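You operate a simulated robot arm through the tools that you are given. There is no shell and no other tool. Be economical: measure what you need, move in short steps, check, and stop when the job is done.

You are at the controls of a simulated two-armed robot. One attempt, no reset.

Task
Scrub the dust off the drying tray and put the scrubber away.
Fine: hold the tray with the other hand while scrubbing; the scrubber goes in the orange drawer, which ends shut. Set down upright: scrubber. What is to be rubbed or washed off counts as gone when no trace of it is left.

Only the result counts: the job must be done as asked and must still hold three seconds after the hand-in. Knocking over, shifting, dropping, spilling or breaking anything else fails it.

Robot
Two 6-joint arms with two-finger parallel grippers on one trunk, on a base that drives. Base frame: it is fixed to the floor where the robot stands at the start and does not move with it; the origin is under the middle of the robot, x ahead of it, y to its left, z up. Units: mm, rad, N and s.
The left shoulder is at the start at [60, 187, 997], the right one opposite. With the tool pointing down near the work surface each hand reaches from about 280 to 640 mm from the robot's upright axis, wherever it stands, measured 20 degrees to its own side. Places, roughly: drying tray (38x16x11 cm) [500, -200, 800]; inside of the orange drawer [600, -600, 600]; orange drawer [500, -600, 600]. Payload 1.57 kg a hand.
Tool frame (each hand has its own): the origin (TCP) lies between the finger pads and is the grasp point; the fingertips stand 30 mm ahead of it; z points along the fingers, y is the line along which they close. Largest opening 110 mm; finger width 24, thickness 12; the body of the gripper, 48 by 112 mm, starts 78 mm behind the TCP.
Orientation is told as [roll, pitch, yaw] about the base's x, y, z axes, in that order, counted from this pose: with the fingers straight down and closing along the base's y, the tool's x points along the base's -x, its y along +y and its z along -z.

Tools
- The arms move only by the tool move_arm. It takes "left_steps", "right_steps" or both (then of equal length, played together; a hand with none holds still); each is a list of rows, each an object (a shift or turn left out is 0, a gripper value left out holds the last) with "translation": the shift along the tool's x, y, z in units of 150 mm (1.0 is 150 mm), a list of three; "rotation": the turn, a rotation vector about the tool's x, y, z in units of 60 degrees (1.0 is 60 degrees), a list of three; "gripper": the finger opening in mm, from 0 to 110. In form: [{"translation": [x, y, z], "rotation": [ax, ay, az], "gripper": gripper}, ...]. A call has 1 to 20 rows; each row is the pose to reach, as a shift and turn from the pose commanded when the call began, along the tool's axes at that moment. A call with a number of a shift or a turn outside -1 to 1 is refused whole. Rows are played at 5 a second. More than 50 mm and 0.15 rad between two rows, or a gripper value outside its range, and nothing of the call is played. Where a pose cannot be reached the arm comes as near as it can. A force on the tool above 60 N (or 10 N above the force at the start of the call, whichever is more), or a blocked arm, ends the call early, and 0.2 s more pass. The fingers move at their own pace (about 153 mm/s each) and stop on an object; they squeeze with about 23 N. The grip force told is the motor's: it shows also when the fingers shut on nothing. Time passes only in rows, and 0.2 s behind the last, so rows that repeat a pose let the fingers close. It gives the time, the measured TCP pose, the force on the tool (base axes), the opening and the grip force at its end, in the units of the frame above (readings bear some noise), with the torque about the TCP (base axes, N m) and any sound that the robot's microphone picked up.
- Cameras (640 x 400 px; columns grow to the right, rows downward): "scene" is now at [4.9, -27.5, 1530.4]; the picture's right is [-0.41, -0.91, 0.00], its down [-0.76, 0.34, -0.56] and it looks along [0.51, -0.23, -0.83] (base axes); focal length 265 px, centre (320, 200). "left" rides on the left gripper at [70, -16, -141] in its tool frame; the picture's right is [0.23, 0.97, 0.00], its down [-0.86, 0.20, -0.48] and it looks along [-0.47, 0.11, 0.88] (tool axes); focal length 222 px, centre (320, 200). "right" rides on the right gripper at [70, 16, -141] in its tool frame; the picture's right is [-0.23, 0.97, 0.00], its down [-0.86, -0.20, -0.48] and it looks along [-0.47, -0.11, 0.88] (tool axes); focal length 222 px, centre (320, 200). There is no depth. A picture from a camera that has moved, and an enlarged one, comes with that camera's place and axes in the base frame and with its lens.
- get_image(camera): a new picture of that camera. The clock stands still meanwhile.
- slide_trunk(by): slides the trunk up (or, below 0, down) by that many mm; the arms and the scene camera ride with it, the base frame stays. It gives what a move gives, with no picture.
- steer(legs): drives the robot by 1 to 6 legs, each [ahead, left, turn to the left] in mm, mm and rad, along the robot's own axes; the way and the turn of a leg run together, so that a leg with both is an arc; at most 1500 mm and 3.142 rad a leg. The arms and the cameras ride along, it lands a little off, and it stops where it bumps. It gives what a move gives.
- aim_head(pan, tilt): turns the head with the scene camera to pan (to the left, within 1.501 rad either way) and tilt (down, from -0.506 to 1.204), counted from straight ahead of the robot. It gives what a move gives.
- enlarge(camera, box): a new picture of the part [left, top, right, bottom] of that camera's present view, enlarged. The clock stands still meanwhile.
- sign_off(): hands the job in; it is judged then, once.

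Go step by step. Nothing tells you exact positions but the pictures and the camera data: compare them with the known pose of the tool, close in by small moves and look again before you grip or let go. The budget is 120 turns and 108 pictures, counting those below and the enlarged ones. Unless the task says otherwise, let go and move clear before handing in, and close with one line.

The tools are called after "Request:" by a JSON object that holds its "method" and its "body". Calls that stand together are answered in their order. move_arm: Moves the arms, as the interface text tells. Its arguments: {"type":"object","properties":{"left_steps":{"type":"array","items":{"type":"object","properties":{"translation":{"type":"array","items":{"type":"number"}},"rotation":{"type":"array","items":{"type":"number"}},"gripper":{"type":"number"}}}},"right_steps":{"type":"array","items":{"type":"object","properties":{"translation":{"type":"array","items":{"type":"number"}},"rotation":{"type":"array","items":{"type":"number"}},"gripper":{"type":"number"}}}}},"required":[]} The other tools are called the same way: slide_trunk (by) slides the trunk up or down; steer (legs) drives the base; aim_head (pan, tilt) turns the head that bears the scene camera; get_image (camera) takes a picture; enlarge (camera, box) takes an enlarged picture of a part of a camera's view; sign_off () hands the job in.

At the start:

```text
time: 0.0
left_tcp_pos: [454.7, -26.5, 1061.8]
left_tcp_rot: [0.0, -0.001, 0.0]
left_force: [-0.7, -0.3, -0.4]
left_wrist_torque: [-0.01, -0.02, 0.0]
left_gripper_width: 109.7
left_grasp_force: 0.1
right_tcp_pos: [294.9, -391.2, 1047.3]
right_tcp_rot: [0.0, 0.0, 0.0]
right_force: [0.4, 0.7, 0.2]
right_wrist_torque: [-0.01, 0.01, -0.01]
right_gripper_width: 110.2
right_grasp_force: 0.1
trunk travel left (down, up): [-625.0, 365.0]
robot x, y, heading: [2.6, -1.3, 0.002]
head pan, tilt: [-0.417, 0.979]
```

scene: 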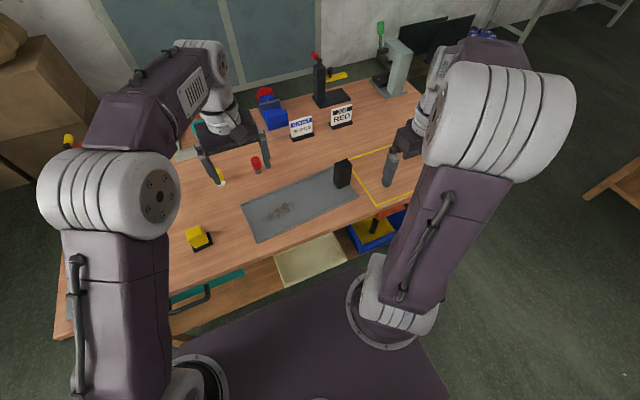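
right: 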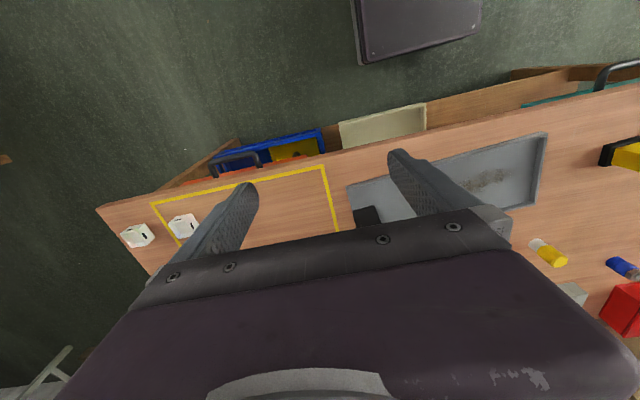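
left: 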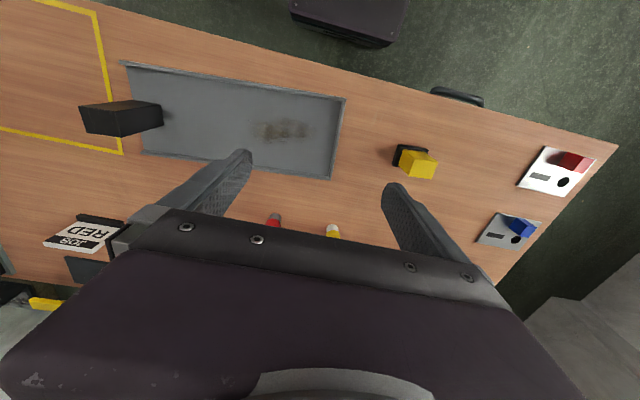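

I see the grey tray with a dust patch, a tall black block on its right end, and a yellow item with a black base to the left. I'll look closer to identify the scrubber and the drawer.

Request:
{"method": "enlarge", "body": {"camera": "scene", "box": [180, 140, 420, 290]}}

Request:
{"method": "enlarge", "body": {"camera": "left", "box": [60, 40, 460, 290]}}

Request:
{"method": "enlarge", "body": {"camera": "right", "box": [90, 60, 570, 360]}}

```text
2.67 times, centred on (300, 215) of scene
camera zoom: at [4.9, -27.5, 1530.4], right [-0.41, -0.91, 0.0], down [-0.76, 0.34, -0.56], along [0.51, -0.23, -0.83], focal length 708 px, centre (373, 160)
```

zoom: 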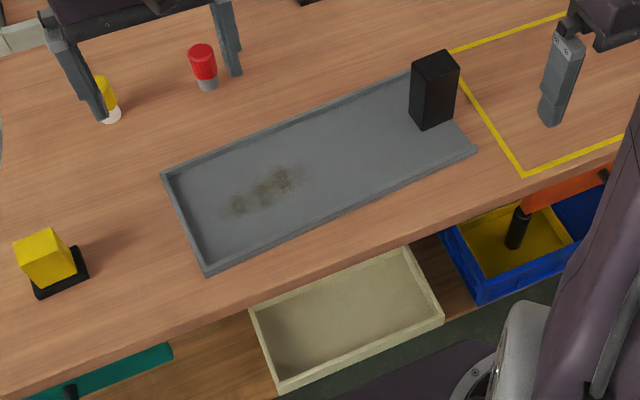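

```text
1.60 times, centred on (260, 165) of left
camera zoom: at [383.7, -42.6, 1202.5], right [-0.23, 0.97, 0.0], down [0.85, 0.2, 0.48], along [0.47, 0.11, -0.88], focal length 355 px, centre (416, 256)
```

zoom: 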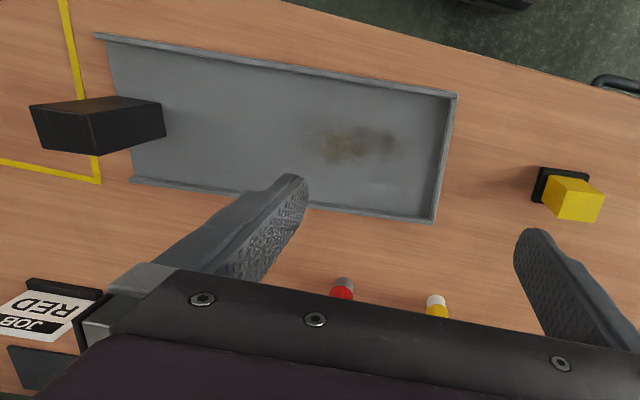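

```text
1.33 times, centred on (330, 210) of right
camera zoom: at [224.7, -374.3, 1189.5], right [0.23, 0.97, 0.0], down [0.86, -0.2, 0.48], along [0.47, -0.11, -0.88], focal length 296 px, centre (307, 187)
```

zoom: 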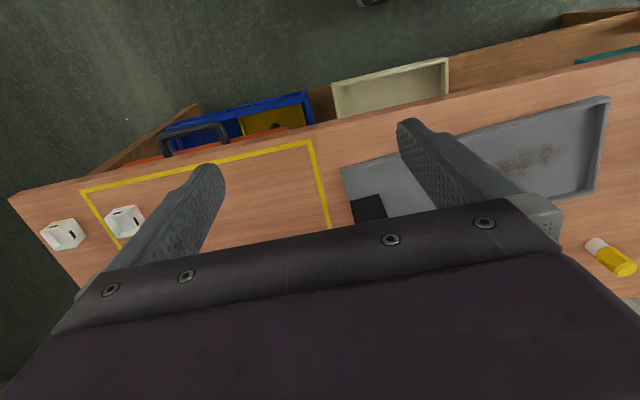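

The black post seems to be the tray's handle (tray is 11 cm high), and the yellow knob on a black pad is the likely scrubber. Next I look at the drawer side.

Request:
{"method": "aim_head", "body": {"pan": -0.95, "tilt": 0.9}}

Request:
{"method": "get_image", "body": {"camera": "scene"}}

```text
time: 0.9
left_tcp_pos: [454.1, -26.0, 1062.0]
left_tcp_rot: [0.001, -0.001, 0.0]
left_force: [0.1, 0.5, 0.4]
left_wrist_torque: [0.03, 0.02, 0.0]
left_gripper_width: 110.0
left_grasp_force: 0.1
right_tcp_pos: [295.4, -390.8, 1048.8]
right_tcp_rot: [-0.001, 0.001, 0.001]
right_force: [-0.3, 0.2, -0.5]
right_wrist_torque: [0.01, 0.03, 0.01]
right_gripper_width: 109.9
right_grasp_force: 0.1
trunk travel left (down, up): [-625.0, 365.0]
robot x, y, heading: [3.8, -2.3, 0.004]
head pan, tilt: [-0.949, 0.901]
```

```text
101 pictures are left
camera scene: at [-16.0, -60.0, 1536.1], right [-0.81, -0.58, 0.0], down [-0.46, 0.64, -0.62], along [0.36, -0.5, -0.78], focal length 265 px, centre (320, 200)
```

scene: 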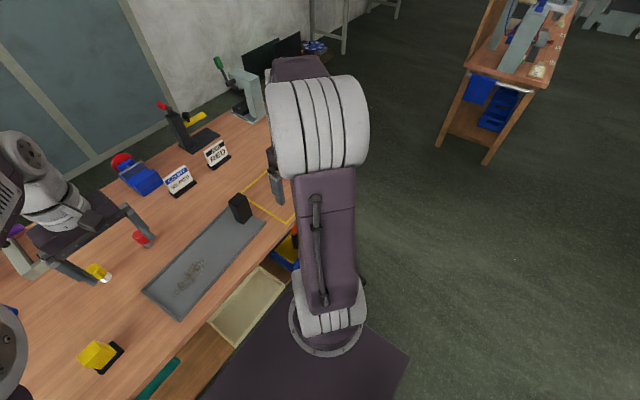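

The right arm hides the drawer; I'll look at it later when the robot is better placed. First I move the left hand over the scrubber, at about (478, 167).

Request:
{"method": "move_arm", "body": {"left_steps": [{"translation": [0, 0.3, 0.1]}, {"translation": [0, 0.6, 0.2]}, {"translation": [0.03, 0.85, 0.35]}, {"translation": [0.06, 1.0, 0.5]}, {"translation": [0.1, 1.0, 0.75]}]}}

Request:
{"method": "get_image", "body": {"camera": "left"}}

Request:
{"method": "aim_head", "body": {"pan": 0.1, "tilt": 0.95}}

Request:
{"method": "get_image", "body": {"camera": "scene"}}

```text
time: 2.1
left_tcp_pos: [439.5, 120.6, 946.9]
left_tcp_rot: [-0.001, 0.0, 0.0]
left_force: [-0.1, 0.4, 0.2]
left_wrist_torque: [0.01, 0.0, -0.02]
left_gripper_width: 110.1
left_grasp_force: 0.1
right_tcp_pos: [296.4, -391.1, 1048.0]
right_tcp_rot: [0.001, 0.0, -0.001]
right_force: [0.2, -0.4, 0.3]
right_wrist_torque: [0.04, 0.0, -0.01]
right_gripper_width: 110.1
right_grasp_force: 0.0
trunk travel left (down, up): [-625.0, 365.0]
robot x, y, heading: [0.2, -1.1, -0.002]
head pan, tilt: [-0.949, 0.901]
```

```text
100 pictures are left
camera left: at [369.7, 104.6, 1088.3], right [-0.23, 0.97, 0.0], down [0.85, 0.2, 0.48], along [0.47, 0.11, -0.88], focal length 222 px, centre (320, 200)
```

left: 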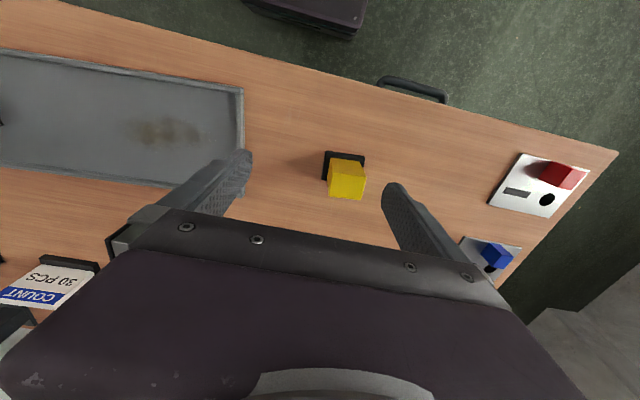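

```text
time: 3.5
left_tcp_pos: [439.7, 120.9, 946.8]
left_tcp_rot: [0.0, -0.001, 0.0]
left_force: [-0.5, -0.3, -1.2]
left_wrist_torque: [0.01, 0.04, 0.02]
left_gripper_width: 110.2
left_grasp_force: 0.1
right_tcp_pos: [294.8, -390.3, 1049.0]
right_tcp_rot: [-0.001, 0.001, 0.0]
right_force: [0.3, -0.8, -0.5]
right_wrist_torque: [-0.02, 0.0, 0.01]
right_gripper_width: 110.1
right_grasp_force: 0.1
trunk travel left (down, up): [-625.0, 365.0]
robot x, y, heading: [4.4, 4.0, 0.0]
head pan, tilt: [0.099, 0.949]
```

```text
99 pictures are left
camera scene: at [12.3, 8.5, 1532.5], right [0.1, -1.0, 0.0], down [-0.81, -0.08, -0.58], along [0.58, 0.06, -0.81], focal length 265 px, centre (320, 200)
```

scene: 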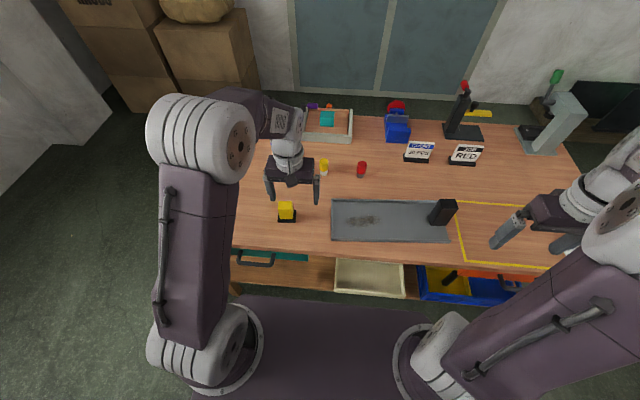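

Request:
{"method": "enlarge", "body": {"camera": "left", "box": [280, 120, 440, 220]}}

Request:
{"method": "enlarge", "body": {"camera": "scene", "box": [230, 180, 550, 380]}}

```text
4.00 times, centred on (360, 170) of left
camera zoom: at [369.3, 104.7, 1088.9], right [-0.23, 0.97, 0.0], down [0.85, 0.2, 0.48], along [0.47, 0.11, -0.88], focal length 888 px, centre (160, 320)
```

zoom: 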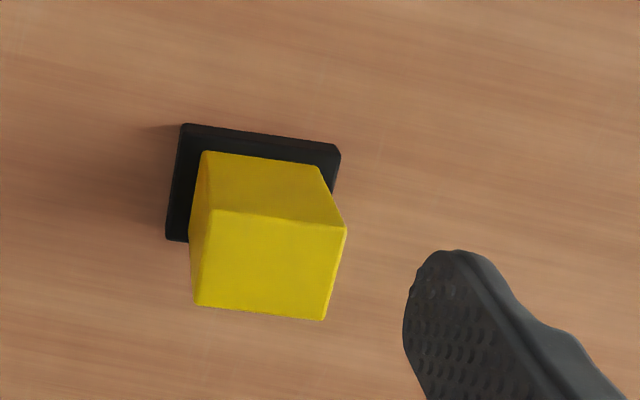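

```text
2.00 times, centred on (390, 280) of scene
camera zoom: at [12.3, 8.5, 1532.5], right [0.1, -1.0, 0.0], down [-0.81, -0.08, -0.58], along [0.58, 0.06, -0.81], focal length 531 px, centre (180, 40)
```

zoom: 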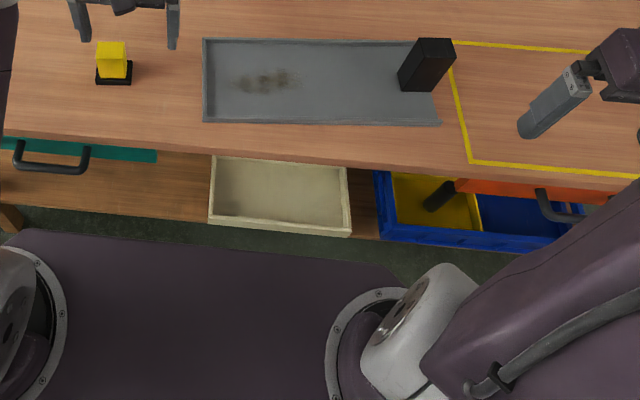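

The scrubber is a yellow block (~43 mm) on a black pad, centred at about (485, 167) and turned by ~0.1 rad. I move above it with matching yaw and look again.

Request:
{"method": "move_arm", "body": {"left_steps": [{"translation": [-0.15, 0.15, 0], "rotation": [0, 0, -0.05]}, {"translation": [-0.303, 0.309, 0], "rotation": [0, 0, -0.095]}, {"translation": [-0.303, 0.309, 0.2], "rotation": [0, 0, -0.095]}, {"translation": [-0.303, 0.309, 0.4], "rotation": [0, 0, -0.095]}, {"translation": [-0.303, 0.309, 0.4], "rotation": [0, 0, -0.095]}]}}

Request:
{"method": "get_image", "body": {"camera": "left"}}

Request:
{"method": "enlarge", "body": {"camera": "scene", "box": [220, 140, 380, 240]}}

```text
time: 4.7
left_tcp_pos: [482.6, 167.7, 888.4]
left_tcp_rot: [0.0, -0.002, 0.1]
left_force: [-0.6, -0.6, 0.6]
left_wrist_torque: [0.03, 0.0, -0.02]
left_gripper_width: 110.1
left_grasp_force: 0.1
right_tcp_pos: [294.1, -391.8, 1048.1]
right_tcp_rot: [-0.002, -0.001, -0.002]
right_force: [-0.2, -0.5, -0.7]
right_wrist_torque: [0.02, 0.0, 0.0]
right_gripper_width: 110.1
right_grasp_force: 0.2
trunk travel left (down, up): [-625.0, 365.0]
robot x, y, heading: [-0.5, -1.1, -0.003]
head pan, tilt: [0.099, 0.949]
```

```text
96 pictures are left
camera left: at [415.7, 145.1, 1030.3], right [-0.32, 0.95, 0.0], down [0.83, 0.28, 0.48], along [0.45, 0.15, -0.88], focal length 222 px, centre (320, 200)
```

left: 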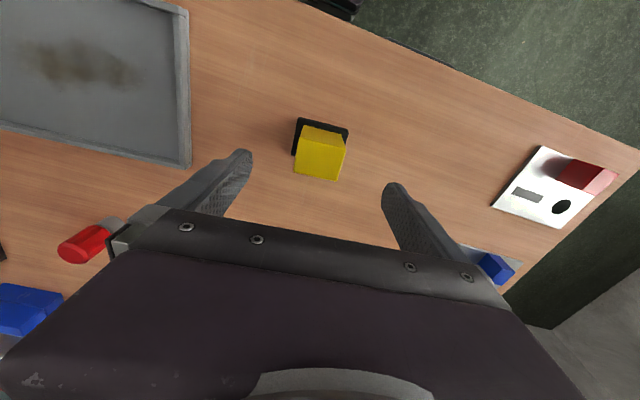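

```text
4.00 times, centred on (300, 190) of scene
camera zoom: at [11.8, 8.4, 1532.5], right [0.1, -1.0, 0.0], down [-0.81, -0.08, -0.58], along [0.58, 0.06, -0.81], focal length 1062 px, centre (400, 240)
```

zoom: 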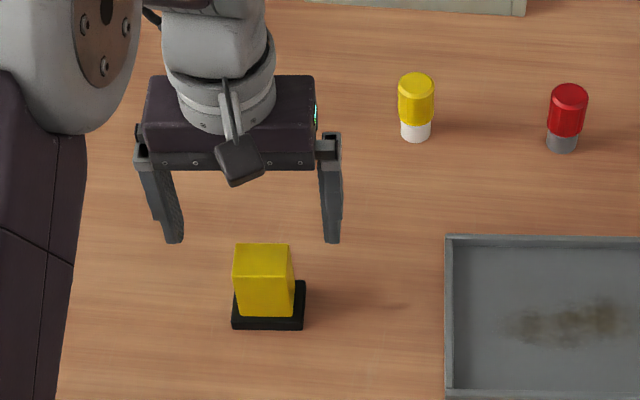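

The hand is centred on the block. I descend to TCP z ≈ 812 and close.

Request:
{"method": "move_arm", "body": {"left_steps": [{"translation": [0, 0, 0.17]}, {"translation": [0, 0, 0.34]}, {"translation": [0, 0, 0.5]}, {"translation": [0, 0, 0.5], "gripper": 30}, {"translation": [0, 0, 0.5], "gripper": 30}, {"translation": [0, 0, 0.5], "gripper": 30}]}}

Request:
{"method": "get_image", "body": {"camera": "left"}}

Request:
{"method": "enlarge", "body": {"camera": "scene", "box": [220, 140, 380, 240]}}

```text
time: 6.0
left_tcp_pos: [483.5, 168.8, 814.3]
left_tcp_rot: [0.001, -0.001, 0.099]
left_force: [-0.2, -0.1, -0.9]
left_wrist_torque: [0.01, 0.04, 0.02]
left_gripper_width: 43.6
left_grasp_force: 23.0
right_tcp_pos: [295.3, -390.1, 1047.7]
right_tcp_rot: [-0.001, 0.0, -0.001]
right_force: [0.7, -0.3, 0.4]
right_wrist_torque: [-0.03, 0.01, -0.01]
right_gripper_width: 110.2
right_grasp_force: 0.1
trunk travel left (down, up): [-625.0, 365.0]
robot x, y, heading: [1.9, -3.0, -0.0]
head pan, tilt: [0.099, 0.949]
```

```text
94 pictures are left
camera left: at [415.7, 146.6, 954.8], right [-0.32, 0.95, 0.0], down [0.83, 0.28, 0.48], along [0.45, 0.15, -0.88], focal length 222 px, centre (320, 200)
```

left: 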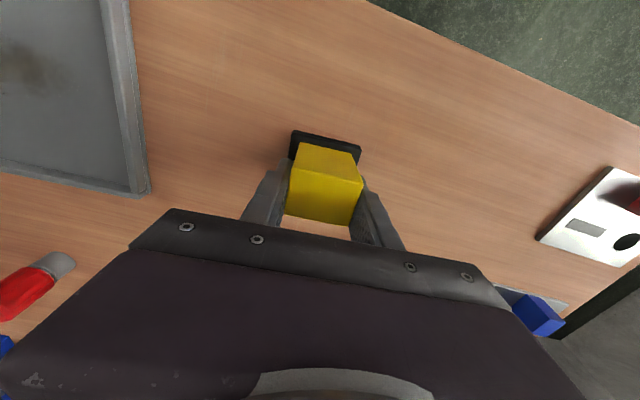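

```text
4.00 times, centred on (300, 190) of scene
camera zoom: at [12.5, 8.6, 1532.5], right [0.1, -1.0, 0.0], down [-0.81, -0.08, -0.58], along [0.58, 0.06, -0.81], focal length 1062 px, centre (400, 240)
```

zoom: 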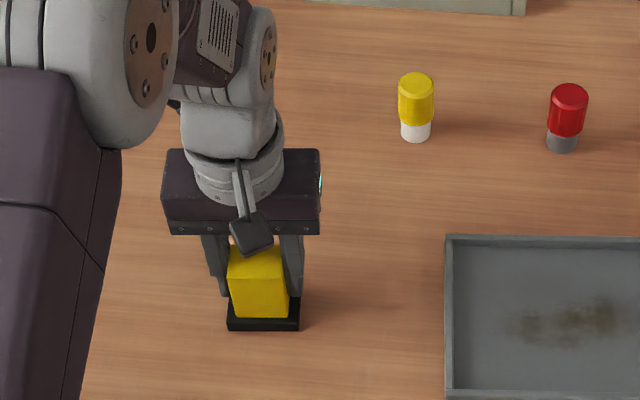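

The scrubber is gripped (43.6 mm). While it rests there, I bring the right hand over the tray's handle at about (505, -332).

Request:
{"method": "move_arm", "body": {"right_steps": [{"translation": [-0.25, 0.1, 0]}, {"translation": [-0.5, 0.2, 0.1]}, {"translation": [-0.75, 0.3, 0.2]}, {"translation": [-1.0, 0.37, 0.3]}, {"translation": [-1.0, 0.37, 0.4]}]}}

Request:
{"method": "get_image", "body": {"camera": "right"}}

Request:
{"method": "enlarge", "body": {"camera": "scene", "box": [320, 170, 480, 270]}}

```text
time: 7.2
left_tcp_pos: [483.7, 169.8, 813.8]
left_tcp_rot: [-0.001, -0.001, 0.099]
left_force: [0.6, 0.4, -0.4]
left_wrist_torque: [0.0, 0.0, -0.01]
left_gripper_width: 43.5
left_grasp_force: 22.8
right_tcp_pos: [444.5, -335.3, 988.6]
right_tcp_rot: [-0.001, 0.002, 0.0]
right_force: [0.7, 0.5, 0.0]
right_wrist_torque: [0.02, -0.04, -0.01]
right_gripper_width: 109.8
right_grasp_force: 0.1
trunk travel left (down, up): [-625.0, 365.0]
robot x, y, heading: [1.4, 2.7, 0.004]
head pan, tilt: [0.099, 0.949]
```

```text
92 pictures are left
camera right: at [373.6, -318.0, 1129.3], right [0.23, 0.97, 0.0], down [0.85, -0.2, 0.48], along [0.47, -0.11, -0.88], focal length 222 px, centre (320, 200)
```

right: 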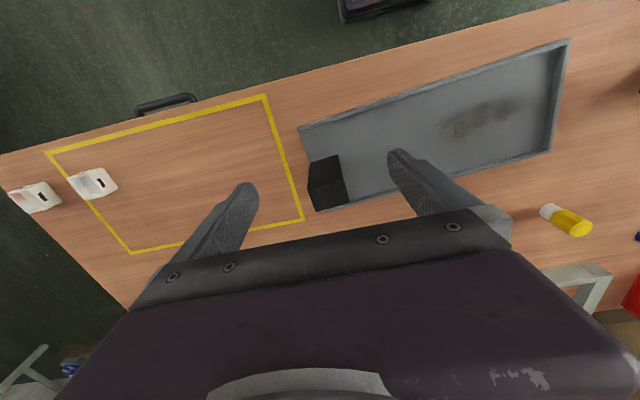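

```text
4.00 times, centred on (400, 220) of scene
camera zoom: at [12.1, 8.5, 1532.5], right [0.1, -1.0, 0.0], down [-0.81, -0.08, -0.58], along [0.58, 0.06, -0.81], focal length 1062 px, centre (0, 120)
```

zoom: 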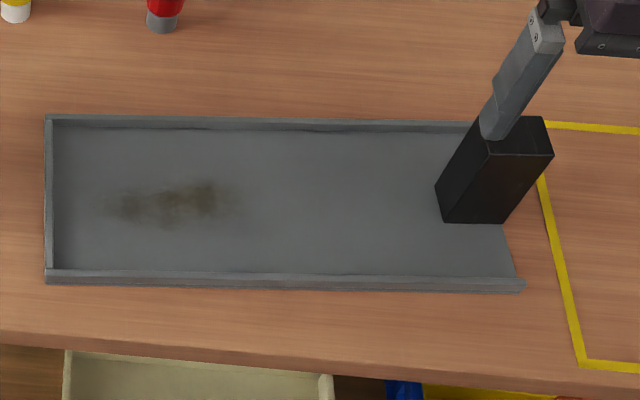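

Request:
{"method": "enlarge", "body": {"camera": "right", "box": [260, 120, 420, 220]}}

```text
4.00 times, centred on (340, 170) of right
camera zoom: at [373.6, -318.0, 1129.3], right [0.23, 0.97, 0.0], down [0.85, -0.2, 0.48], along [0.47, -0.11, -0.88], focal length 888 px, centre (240, 320)
```

zoom: 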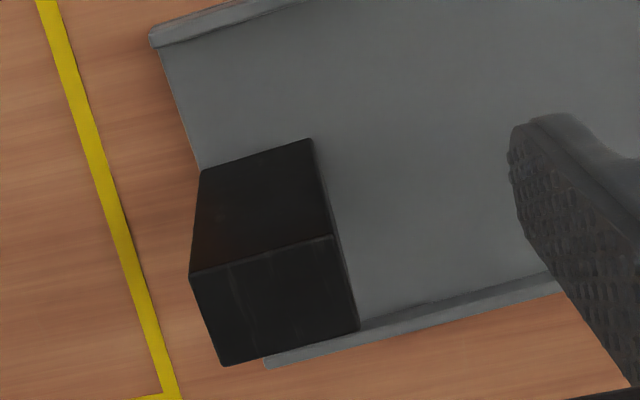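

The handle is a post about 36 x 47 mm at (508, -337), top z≈870, turned ~0.065 rad. I move directly above it and recheck before descending.

Request:
{"method": "move_arm", "body": {"right_steps": [{"translation": [-0.22, -0.01, 0.1], "rotation": [0, 0, -0.03]}, {"translation": [-0.427, -0.015, 0.25], "rotation": [0, 0, -0.062]}, {"translation": [-0.427, -0.015, 0.5], "rotation": [0, 0, -0.062]}, {"translation": [-0.427, -0.015, 0.5], "rotation": [0, 0, -0.062]}]}}

Request:
{"method": "get_image", "body": {"camera": "right"}}

Request:
{"method": "enlarge", "body": {"camera": "right", "box": [240, 120, 400, 220]}}

```text
time: 8.2
left_tcp_pos: [484.1, 170.3, 813.1]
left_tcp_rot: [0.0, 0.0, 0.099]
left_force: [0.0, 1.0, 0.8]
left_wrist_torque: [0.01, 0.0, -0.01]
left_gripper_width: 43.4
left_grasp_force: 23.1
right_tcp_pos: [509.1, -339.3, 910.8]
right_tcp_rot: [-0.001, 0.0, 0.064]
right_force: [-0.7, -0.7, 0.5]
right_wrist_torque: [-0.02, -0.02, 0.02]
right_gripper_width: 109.8
right_grasp_force: 0.1
trunk travel left (down, up): [-625.0, 365.0]
robot x, y, heading: [0.9, -3.1, -0.002]
head pan, tilt: [0.099, 0.949]
```

```text
89 pictures are left
camera right: at [436.9, -326.2, 1052.4], right [0.16, 0.99, 0.0], down [0.87, -0.14, 0.48], along [0.47, -0.08, -0.88], focal length 222 px, centre (320, 200)
```

right: 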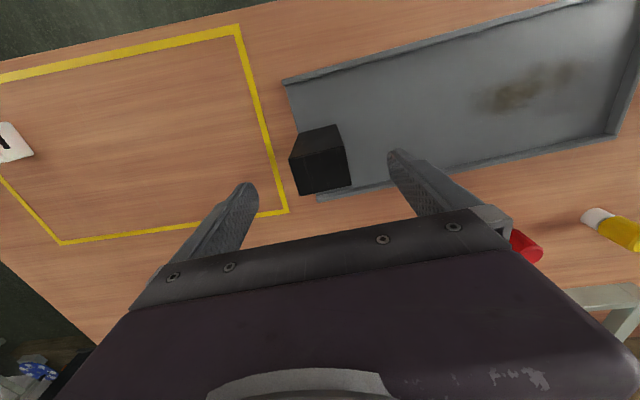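

```text
4.00 times, centred on (320, 170) of right
camera zoom: at [436.9, -326.2, 1052.4], right [0.16, 0.99, 0.0], down [0.87, -0.14, 0.48], along [0.47, -0.08, -0.88], focal length 888 px, centre (320, 320)
```

zoom: 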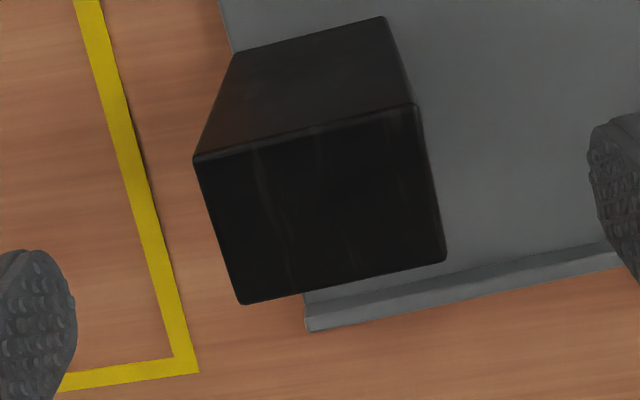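

The post is centred within ~2 mm. I descend around it and close gently.

Request:
{"method": "move_arm", "body": {"right_steps": [{"translation": [0, 0.01, 0.2]}, {"translation": [0, 0.01, 0.43]}, {"translation": [0, 0.01, 0.43], "gripper": 70}, {"translation": [0, 0.01, 0.43], "gripper": 55}, {"translation": [0, 0.01, 0.43], "gripper": 44}, {"translation": [0, 0.01, 0.43], "gripper": 40}, {"translation": [0, 0.01, 0.43], "gripper": 40}]}}

Request:
{"method": "get_image", "body": {"camera": "right"}}

Request:
{"method": "get_image", "body": {"camera": "scene"}}

```text
time: 9.8
left_tcp_pos: [484.3, 169.9, 813.4]
left_tcp_rot: [-0.001, 0.0, 0.101]
left_force: [0.0, 0.0, -0.8]
left_wrist_torque: [0.02, 0.0, -0.02]
left_gripper_width: 43.3
left_grasp_force: 23.1
right_tcp_pos: [510.3, -336.6, 846.8]
right_tcp_rot: [0.001, 0.0, 0.064]
right_force: [-0.4, -0.1, 0.7]
right_wrist_torque: [0.01, -0.12, 0.11]
right_gripper_width: 49.7
right_grasp_force: 23.2
trunk travel left (down, up): [-625.0, 365.0]
robot x, y, heading: [-1.1, 1.2, -0.001]
head pan, tilt: [0.099, 0.949]
```

```text
87 pictures are left
camera right: at [436.9, -324.0, 988.5], right [0.16, 0.99, 0.0], down [0.87, -0.14, 0.48], along [0.47, -0.08, -0.88], focal length 222 px, centre (320, 200)
```

right: 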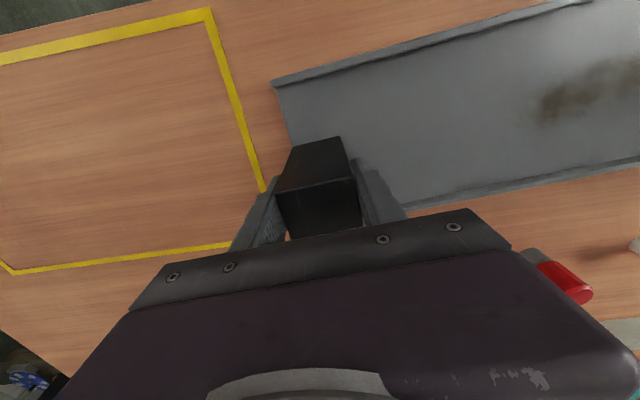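

```text
86 pictures are left
camera scene: at [12.6, 8.6, 1532.5], right [0.1, -1.0, 0.0], down [-0.81, -0.08, -0.58], along [0.58, 0.06, -0.81], focal length 265 px, centre (320, 200)
```

scene: 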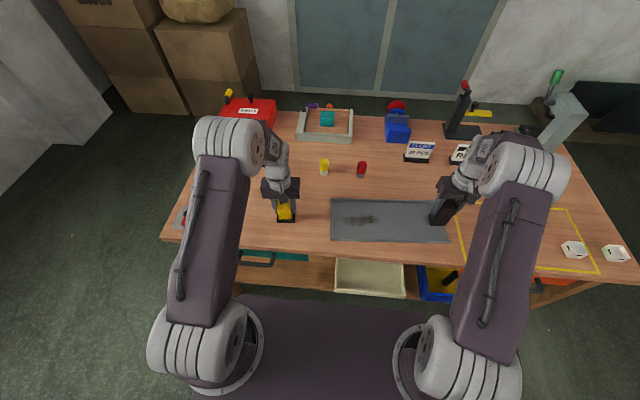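

The tray is held (49.7 mm). Now I lift the scrubber and carry it toward the dust patch (x 460–520, y −150…−30).

Request:
{"method": "move_arm", "body": {"left_steps": [{"translation": [0, 0, -0.25]}, {"translation": [0, 0, -0.5]}, {"translation": [0.03, -0.3, -0.5]}, {"translation": [0.06, -0.6, -0.5]}, {"translation": [0.133, -0.9, -0.5], "rotation": [0, 0, 0.029]}, {"translation": [0.133, -1.0, -0.5], "rotation": [0, 0, 0.029]}, {"translation": [0.133, -1.0, -0.5], "rotation": [0, 0, 0.029]}]}}

Request:
{"method": "get_image", "body": {"camera": "left"}}

Request:
{"method": "enlarge", "body": {"camera": "scene", "box": [260, 140, 480, 278]}}

```text
time: 11.4
left_tcp_pos: [478.3, 19.4, 890.0]
left_tcp_rot: [0.001, 0.001, 0.069]
left_force: [0.0, 0.9, -1.5]
left_wrist_torque: [0.01, 0.0, 0.01]
left_gripper_width: 43.3
left_grasp_force: 23.0
right_tcp_pos: [508.4, -337.0, 847.3]
right_tcp_rot: [-0.002, 0.0, 0.064]
right_force: [0.2, -0.1, -0.1]
right_wrist_torque: [0.01, 0.0, 0.08]
right_gripper_width: 49.7
right_grasp_force: 22.7
trunk travel left (down, up): [-625.0, 365.0]
robot x, y, heading: [2.1, 2.3, -0.001]
head pan, tilt: [0.099, 0.949]
```

```text
85 pictures are left
camera left: at [409.4, -1.9, 1030.3], right [-0.29, 0.96, 0.0], down [0.84, 0.26, 0.48], along [0.46, 0.14, -0.88], focal length 222 px, centre (320, 200)
```

left: 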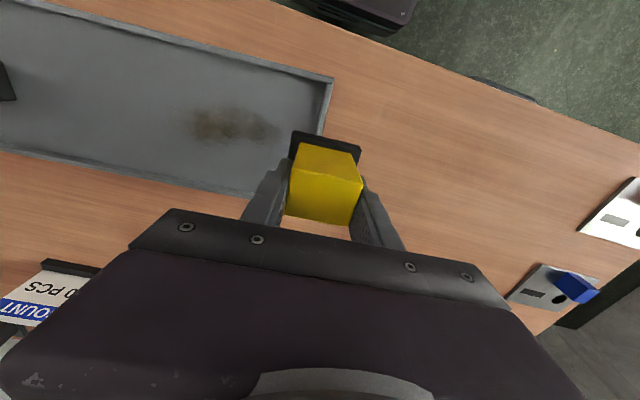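

```text
2.90 times, centred on (370, 209) of scene
camera zoom: at [12.6, 8.5, 1532.5], right [0.1, -1.0, 0.0], down [-0.81, -0.08, -0.58], along [0.58, 0.06, -0.81], focal length 769 px, centre (175, 174)
```

zoom: 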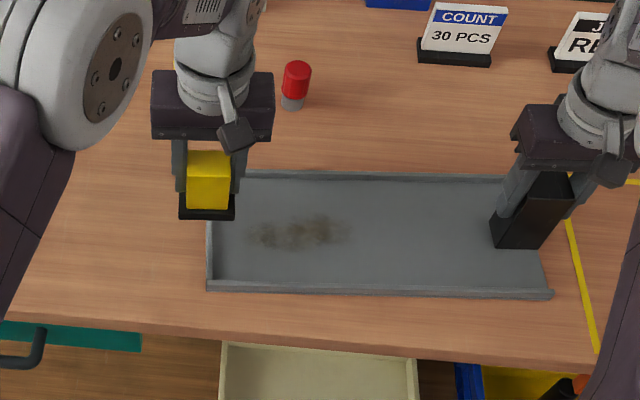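

Scrubber is held. I move over the dust centre (490, −90) and go down near the floor of the tray.

Request:
{"method": "move_arm", "body": {"left_steps": [{"translation": [-0.01, -0.25, 0]}, {"translation": [-0.02, -0.5, 0]}, {"translation": [-0.027, -0.733, 0]}, {"translation": [-0.027, -0.733, 0.2]}, {"translation": [-0.027, -0.733, 0.36]}, {"translation": [-0.027, -0.733, 0.4]}]}}

Request:
{"method": "enlarge", "body": {"camera": "scene", "box": [300, 140, 480, 252]}}

Request:
{"method": "get_image", "body": {"camera": "left"}}

```text
time: 12.8
left_tcp_pos: [489.7, -90.2, 827.9]
left_tcp_rot: [0.001, 0.0, 0.071]
left_force: [0.8, 0.9, -0.7]
left_wrist_torque: [-0.01, 0.01, 0.02]
left_gripper_width: 43.6
left_grasp_force: 23.0
right_tcp_pos: [507.0, -335.1, 847.1]
right_tcp_rot: [0.0, 0.0, 0.064]
right_force: [-0.4, 1.0, -0.2]
right_wrist_torque: [0.02, -0.02, 0.04]
right_gripper_width: 49.8
right_grasp_force: 23.0
trunk travel left (down, up): [-625.0, 365.0]
robot x, y, heading: [2.5, 4.0, -0.004]
head pan, tilt: [0.099, 0.949]
```

```text
3.56 times, centred on (390, 196) of scene
camera zoom: at [12.6, 8.6, 1532.5], right [0.1, -1.0, 0.0], down [-0.81, -0.08, -0.58], along [0.58, 0.06, -0.81], focal length 944 px, centre (71, 214)
```

zoom: 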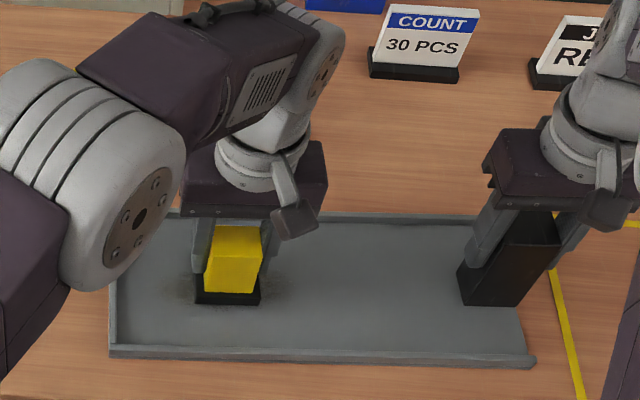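

```text
82 pictures are left
camera left: at [421.6, -111.3, 969.5], right [-0.29, 0.96, 0.0], down [0.84, 0.26, 0.48], along [0.46, 0.14, -0.88], focal length 222 px, centre (320, 200)
```

left: 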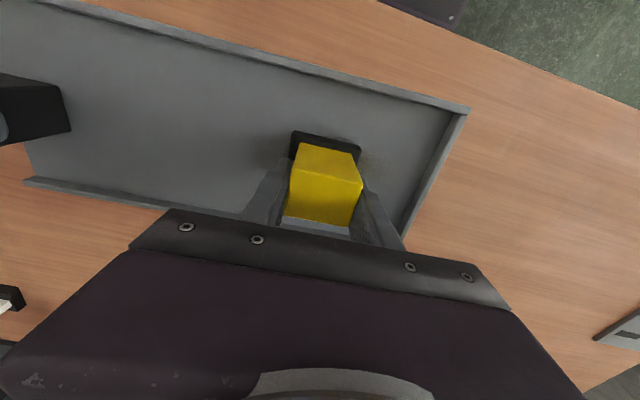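

Now I lower in 2 mm steps until contact with the tray floor.

Request:
{"method": "move_arm", "body": {"left_steps": [{"translation": [0, 0, 0.02]}, {"translation": [0, 0, 0.035]}, {"translation": [0, 0, 0.05]}, {"translation": [0, 0, 0.06]}, {"translation": [0, 0, 0.06]}]}}

```text
time: 14.1
left_tcp_pos: [490.7, -90.9, 820.8]
left_tcp_rot: [0.0, -0.001, 0.071]
left_force: [-0.2, -0.6, -0.2]
left_wrist_torque: [-0.01, -0.03, 0.03]
left_gripper_width: 43.2
left_grasp_force: 23.5
right_tcp_pos: [509.0, -335.8, 846.7]
right_tcp_rot: [0.0, 0.002, 0.065]
right_force: [0.3, -0.8, 0.3]
right_wrist_torque: [0.01, -0.01, 0.12]
right_gripper_width: 49.6
right_grasp_force: 22.7
trunk travel left (down, up): [-625.0, 365.0]
robot x, y, heading: [2.1, -2.5, -0.002]
head pan, tilt: [0.099, 0.949]
```

Request:
{"method": "move_arm", "body": {"left_steps": [{"translation": [0, 0, 0.01]}, {"translation": [0, 0, 0.02]}, {"translation": [0, 0, 0.025]}, {"translation": [0, 0, 0.025]}]}}

```text
time: 15.1
left_tcp_pos: [490.6, -90.8, 816.6]
left_tcp_rot: [-0.002, -0.002, 0.071]
left_force: [1.4, 2.2, 19.9]
left_wrist_torque: [0.07, -0.03, 0.03]
left_gripper_width: 43.3
left_grasp_force: 22.6
right_tcp_pos: [506.1, -336.5, 846.7]
right_tcp_rot: [0.0, -0.001, 0.066]
right_force: [-0.1, -3.2, -5.8]
right_wrist_torque: [-0.16, -0.09, -0.06]
right_gripper_width: 49.6
right_grasp_force: 22.6
trunk travel left (down, up): [-625.0, 365.0]
robot x, y, heading: [1.1, 2.9, 0.002]
head pan, tilt: [0.099, 0.949]
```

Contact at ~20 N. I ease off slightly and scrub the first strip along the tray.

Request:
{"method": "move_arm", "body": {"left_steps": [{"translation": [0, 0, -0.004]}, {"translation": [0, 0.14, -0.004]}, {"translation": [0, 0.28, -0.004]}, {"translation": [0, 0.41, -0.004]}, {"translation": [0, 0.28, -0.004]}, {"translation": [0, 0.14, -0.004]}, {"translation": [0, 0, -0.004]}, {"translation": [0, -0.14, -0.004]}, {"translation": [0, -0.28, -0.004]}, {"translation": [0, -0.45, -0.004]}, {"translation": [0.13, -0.45, -0.004]}, {"translation": [0.13, -0.28, -0.004]}, {"translation": [0.13, -0.14, -0.004]}, {"translation": [0.13, 0, -0.004]}, {"translation": [0.13, 0.14, -0.004]}, {"translation": [0.13, 0.28, -0.004]}, {"translation": [0.13, 0.41, -0.004]}]}}

Request:
{"method": "get_image", "body": {"camera": "left"}}

Request:
{"method": "enlarge", "body": {"camera": "scene", "box": [300, 140, 480, 252]}}

```text
time: 18.6
left_tcp_pos: [467.3, -31.3, 817.0]
left_tcp_rot: [-0.003, -0.004, 0.069]
left_force: [1.1, -7.9, 18.0]
left_wrist_torque: [-0.18, -0.11, 0.01]
left_gripper_width: 43.5
left_grasp_force: 23.1
left hand out of reach, approached as far as the arm can: row 10
right_tcp_pos: [506.8, -336.4, 846.2]
right_tcp_rot: [-0.001, 0.002, 0.065]
right_force: [-0.2, 7.6, -4.6]
right_wrist_torque: [-0.38, -0.02, -0.24]
right_gripper_width: 49.6
right_grasp_force: 23.3
trunk travel left (down, up): [-625.0, 365.0]
robot x, y, heading: [1.1, -1.2, -0.004]
head pan, tilt: [0.099, 0.949]
```

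```text
81 pictures are left
camera left: at [398.6, -52.0, 958.1], right [-0.29, 0.96, 0.0], down [0.84, 0.26, 0.48], along [0.46, 0.14, -0.88], focal length 222 px, centre (320, 200)
```

left: 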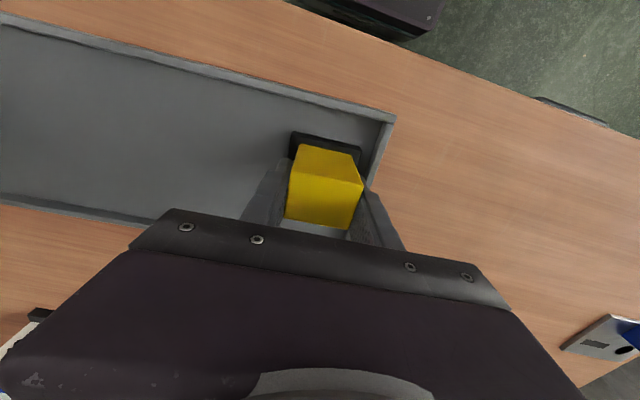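

```text
3.56 times, centred on (390, 196) of scene
camera zoom: at [11.0, 8.7, 1532.6], right [0.1, -1.0, 0.0], down [-0.81, -0.08, -0.58], along [0.58, 0.06, -0.81], focal length 944 px, centre (71, 214)
```

zoom: 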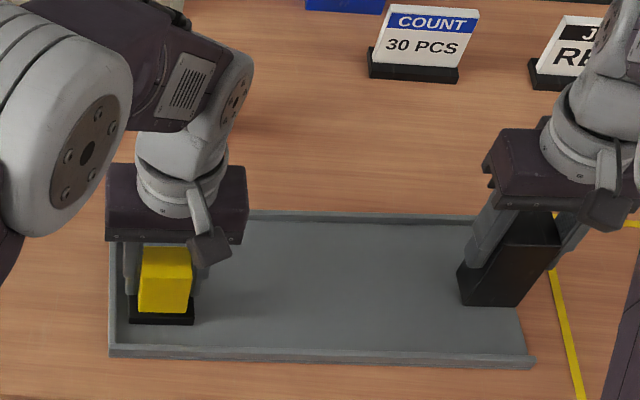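

Most dust is gone; I scrub the far strip (x≈508) too, then back along the middle.

Request:
{"method": "move_arm", "body": {"left_steps": [{"translation": [-0.14, 0, 0]}, {"translation": [-0.28, 0, 0]}, {"translation": [-0.28, -0.15, 0]}, {"translation": [-0.28, -0.3, 0]}, {"translation": [-0.28, -0.45, 0]}, {"translation": [-0.28, -0.6, 0]}, {"translation": [-0.26, -0.72, 0]}, {"translation": [-0.14, -0.72, 0]}, {"translation": [-0.14, -0.6, 0]}, {"translation": [-0.14, -0.45, 0]}, {"translation": [-0.14, -0.3, 0]}, {"translation": [-0.14, -0.15, 0]}, {"translation": [-0.14, -0.15, -0.1]}, {"translation": [-0.14, 0, -0.4]}, {"translation": [-0.14, 0.3, -0.5]}, {"translation": [-0.14, 0.6, -0.5]}]}}

Request:
{"method": "enlarge", "body": {"camera": "left", "box": [0, 20, 400, 270]}}

Request:
{"method": "enlarge", "body": {"camera": "scene", "box": [320, 180, 460, 267]}}

```text
refused: row 14 steps farther than a row can; nothing moved
```

```text
1.60 times, centred on (200, 145) of left
camera zoom: at [398.6, -52.0, 958.1], right [-0.29, 0.96, 0.0], down [0.84, 0.26, 0.48], along [0.46, 0.14, -0.88], focal length 355 px, centre (512, 288)
```

zoom: 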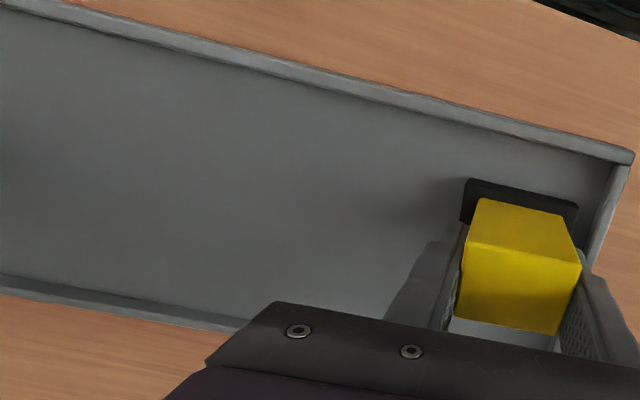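

```text
4.57 times, centred on (390, 224) of scene
camera zoom: at [11.0, 8.7, 1532.6], right [0.1, -1.0, 0.0], down [-0.81, -0.08, -0.58], along [0.58, 0.06, -0.81], focal length 1213 px, centre (0, 93)
```

zoom: 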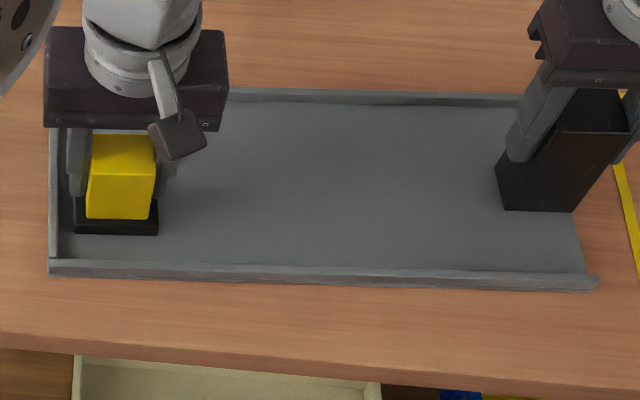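

Request:
{"method": "move_arm", "body": {"left_steps": [{"translation": [-0.14, 0, 0]}, {"translation": [-0.28, 0, 0]}, {"translation": [-0.28, -0.15, 0]}, {"translation": [-0.28, -0.3, 0]}, {"translation": [-0.28, -0.45, 0]}, {"translation": [-0.28, -0.6, 0]}, {"translation": [-0.26, -0.72, 0]}, {"translation": [-0.14, -0.72, 0]}, {"translation": [-0.14, -0.6, 0]}, {"translation": [-0.14, -0.45, 0]}, {"translation": [-0.14, -0.3, 0]}, {"translation": [-0.14, -0.15, 0]}, {"translation": [-0.14, -0.15, -0.1]}, {"translation": [-0.14, -0.1, -0.4]}, {"translation": [-0.14, 0.2, -0.5]}, {"translation": [-0.14, 0.5, -0.5]}, {"translation": [-0.14, 0.8, -0.5]}, {"translation": [-0.14, 0.95, -0.5]}]}}

Request:
{"method": "get_image", "body": {"camera": "left"}}

Request:
{"method": "enlarge", "body": {"camera": "scene", "box": [320, 180, 460, 267]}}

```text
time: 22.4
left_tcp_pos: [477.8, 112.4, 892.5]
left_tcp_rot: [-0.002, -0.001, 0.067]
left_force: [-0.5, 0.7, -0.8]
left_wrist_torque: [0.01, -0.01, -0.01]
left_gripper_width: 43.5
left_grasp_force: 23.5
left hand out of reach, approached as far as the arm can: row 6, 7
right_tcp_pos: [507.8, -336.4, 848.0]
right_tcp_rot: [0.001, 0.0, 0.063]
right_force: [-1.7, 2.4, 1.9]
right_wrist_torque: [-0.17, -0.29, 0.06]
right_gripper_width: 49.8
right_grasp_force: 23.2
trunk travel left (down, up): [-625.0, 365.0]
robot x, y, heading: [-2.5, 2.2, -0.001]
head pan, tilt: [0.099, 0.949]
```

```text
77 pictures are left
camera left: at [409.1, 90.9, 1033.0], right [-0.29, 0.96, 0.0], down [0.84, 0.26, 0.48], along [0.46, 0.14, -0.88], focal length 222 px, centre (320, 200)
```

left: 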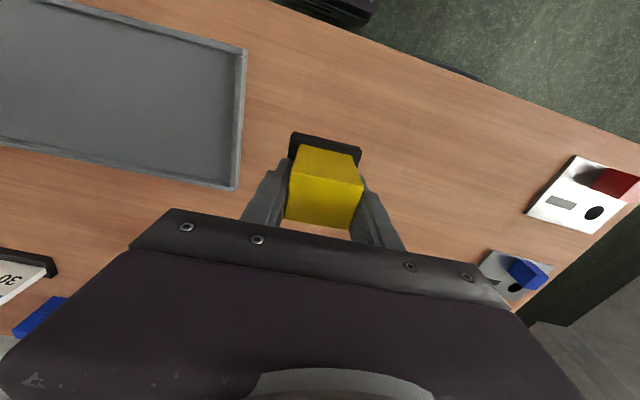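

```text
4.57 times, centred on (390, 224) of scene
camera zoom: at [12.1, 9.1, 1532.5], right [0.1, -1.0, 0.0], down [-0.81, -0.08, -0.58], along [0.58, 0.06, -0.81], focal length 1213 px, centre (0, 93)
```

zoom: 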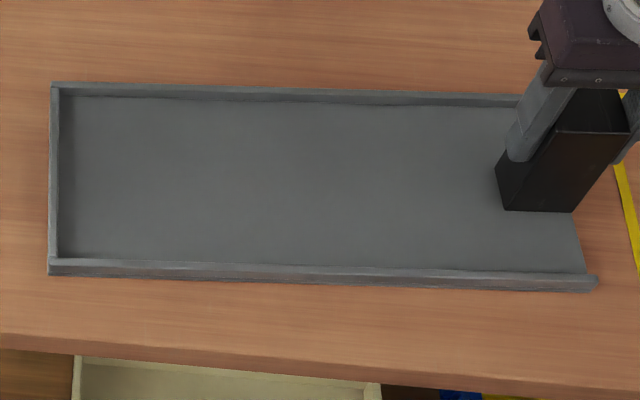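

The tray looks clean. I check closely from both views before leaving.

Request:
{"method": "enlarge", "body": {"camera": "left", "box": [60, 20, 260, 145]}}

Request:
{"method": "enlarge", "body": {"camera": "scene", "box": [325, 195, 405, 245]}}

Request:
{"method": "get_image", "body": {"camera": "right"}}

```text
3.20 times, centred on (160, 82) of left
camera zoom: at [409.1, 90.9, 1033.0], right [-0.29, 0.96, 0.0], down [0.84, 0.26, 0.48], along [0.46, 0.14, -0.88], focal length 711 px, centre (832, 576)
```

zoom: 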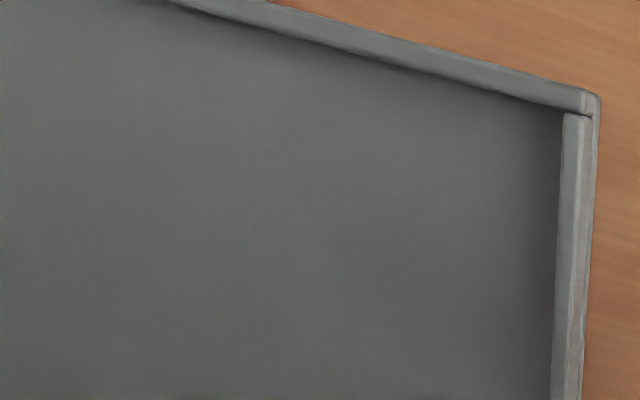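

```text
8.00 times, centred on (365, 220) of scene
camera zoom: at [12.1, 9.1, 1532.5], right [0.1, -1.0, 0.0], down [-0.81, -0.08, -0.58], along [0.58, 0.06, -0.81], focal length 2123 px, centre (-40, 40)
```

zoom: 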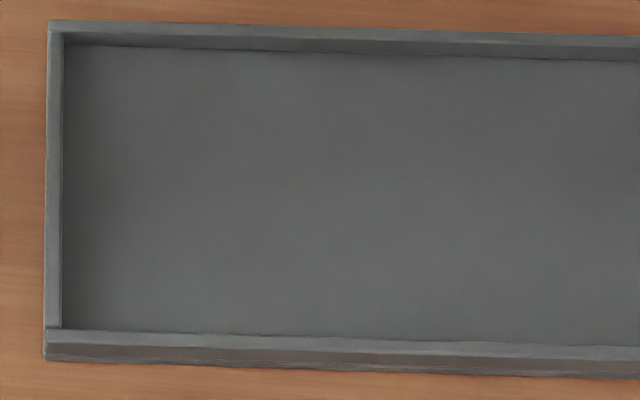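

```text
73 pictures are left
camera right: at [436.4, -323.8, 988.8], right [0.16, 0.99, 0.0], down [0.87, -0.14, 0.48], along [0.47, -0.08, -0.88], focal length 222 px, centre (320, 200)
```

right: 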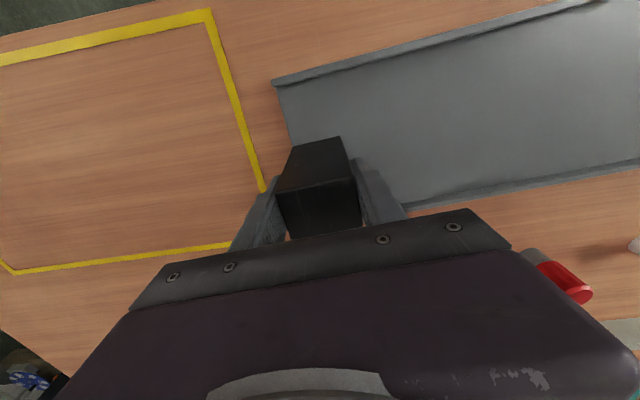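

Clean. I release the tray handle and raise and retract the right hand.

Request:
{"method": "move_arm", "body": {"right_steps": [{"gripper": 60}, {"gripper": 90}, {"gripper": 90}, {"translation": [0, 0, -0.3]}, {"translation": [0, 0, -0.6]}, {"translation": [0.1, 0, -0.85]}, {"translation": [0.35, 0, -1.0]}, {"translation": [0.65, 0, -1.0]}, {"translation": [0.95, 0, -1.0]}, {"translation": [0.95, 0, -1.0]}]}}

Request:
{"method": "get_image", "body": {"camera": "scene"}}

Request:
{"method": "get_image", "body": {"camera": "right"}}

```text
time: 24.6
left_tcp_pos: [477.9, 111.1, 891.2]
left_tcp_rot: [-0.001, 0.0, 0.07]
left_force: [0.4, -0.8, -0.9]
left_wrist_torque: [-0.02, 0.0, 0.0]
left_gripper_width: 43.8
left_grasp_force: 23.2
right_tcp_pos: [365.6, -347.2, 997.6]
right_tcp_rot: [0.001, 0.002, 0.065]
right_force: [-0.5, -0.7, -0.1]
right_wrist_torque: [-0.01, -0.03, -0.02]
right_gripper_width: 89.9
right_grasp_force: 0.1
trunk travel left (down, up): [-625.0, 365.0]
robot x, y, heading: [2.0, -0.6, 0.003]
head pan, tilt: [0.099, 0.949]
```

```text
72 pictures are left
camera scene: at [13.7, 8.5, 1532.5], right [0.1, -1.0, 0.0], down [-0.81, -0.08, -0.58], along [0.58, 0.06, -0.81], focal length 265 px, centre (320, 200)
```

scene: 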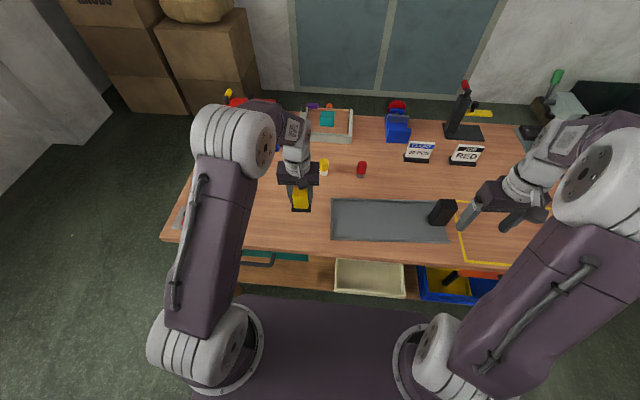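

```text
71 pictures are left
camera right: at [296.0, -334.7, 1138.7], right [0.16, 0.99, 0.0], down [0.87, -0.14, 0.48], along [0.47, -0.08, -0.88], focal length 222 px, centre (320, 200)
```

right: 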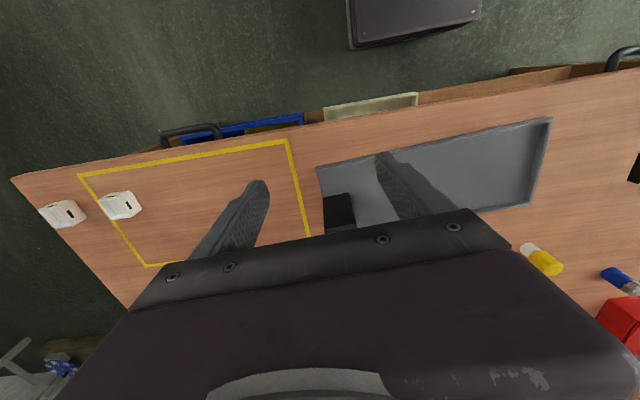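

Now I back the robot off 300 mm and shift right, so I can see and reach the orange drawer.

Request:
{"method": "steer", "body": {"legs": [[-300, 0, 0], [0, -450, 0]]}}

Request:
{"method": "aim_head", "body": {"pan": -0.15, "tilt": 0.75}}

Request:
{"method": "get_image", "body": {"camera": "scene"}}

Request:
{"method": "get_image", "body": {"camera": "right"}}

```text
time: 29.0
left_tcp_pos: [172.1, -346.6, 891.5]
left_tcp_rot: [0.001, 0.001, 0.05]
left_force: [0.1, 0.2, -0.6]
left_wrist_torque: [0.01, -0.01, 0.0]
left_gripper_width: 43.6
left_grasp_force: 22.6
right_tcp_pos: [52.3, -803.4, 997.6]
right_tcp_rot: [-0.001, 0.0, 0.047]
right_force: [0.2, -0.1, 0.3]
right_wrist_torque: [-0.03, 0.02, 0.01]
right_gripper_width: 90.1
right_grasp_force: 0.1
trunk travel left (down, up): [-625.0, 365.0]
robot x, y, heading: [-305.7, -448.8, -0.022]
head pan, tilt: [0.099, 0.949]
```

```text
time: 29.8
left_tcp_pos: [173.7, -346.8, 891.7]
left_tcp_rot: [0.001, -0.002, 0.048]
left_force: [0.2, 0.3, -0.5]
left_wrist_torque: [-0.01, 0.02, 0.02]
left_gripper_width: 43.5
left_grasp_force: 22.8
right_tcp_pos: [53.1, -803.0, 997.3]
right_tcp_rot: [0.001, 0.0, 0.045]
right_force: [-0.7, -0.7, -1.0]
right_wrist_torque: [-0.03, 0.05, 0.03]
right_gripper_width: 90.2
right_grasp_force: 0.1
trunk travel left (down, up): [-625.0, 365.0]
robot x, y, heading: [-308.0, -445.8, -0.022]
head pan, tilt: [-0.15, 0.75]
```

```text
70 pictures are left
camera scene: at [-285.9, -459.8, 1548.0], right [-0.17, -0.99, 0.0], down [-0.67, 0.12, -0.73], along [0.72, -0.12, -0.68], focal length 265 px, centre (320, 200)
```

scene: 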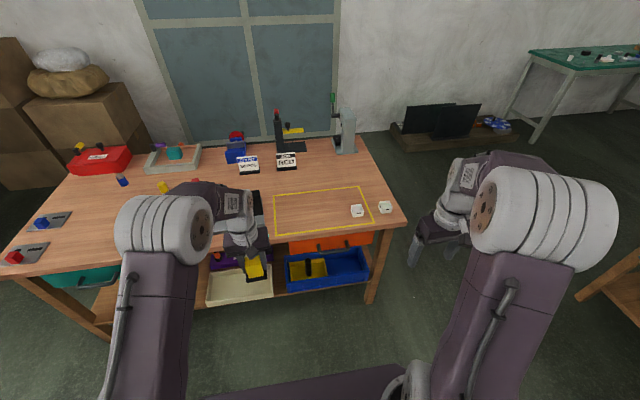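

```text
69 pictures are left
camera right: at [-19.0, -788.9, 1139.1], right [0.18, 0.98, 0.0], down [0.86, -0.16, 0.48], along [0.47, -0.09, -0.88], focal length 222 px, centre (320, 200)
```

right: 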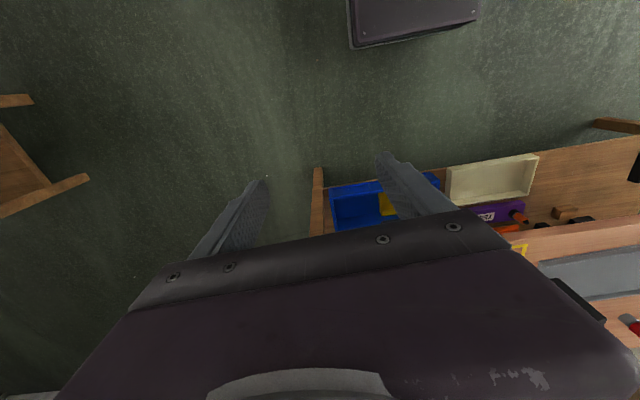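

Request:
{"method": "enlarge", "body": {"camera": "scene", "box": [190, 180, 430, 330]}}

```text
2.67 times, centred on (310, 255) of scene
camera zoom: at [-285.9, -459.8, 1548.0], right [-0.17, -0.99, 0.0], down [-0.67, 0.12, -0.73], along [0.72, -0.12, -0.68], focal length 708 px, centre (347, 53)
```

zoom: 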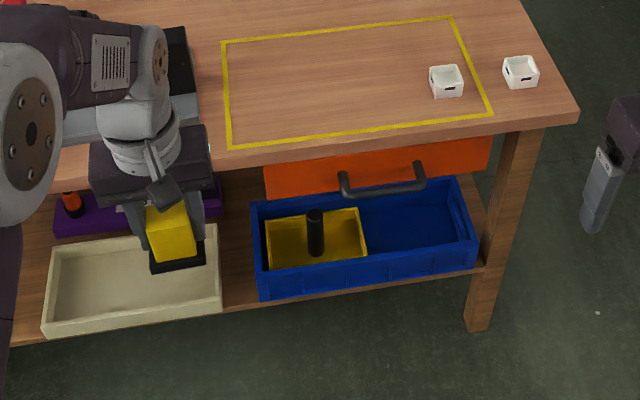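

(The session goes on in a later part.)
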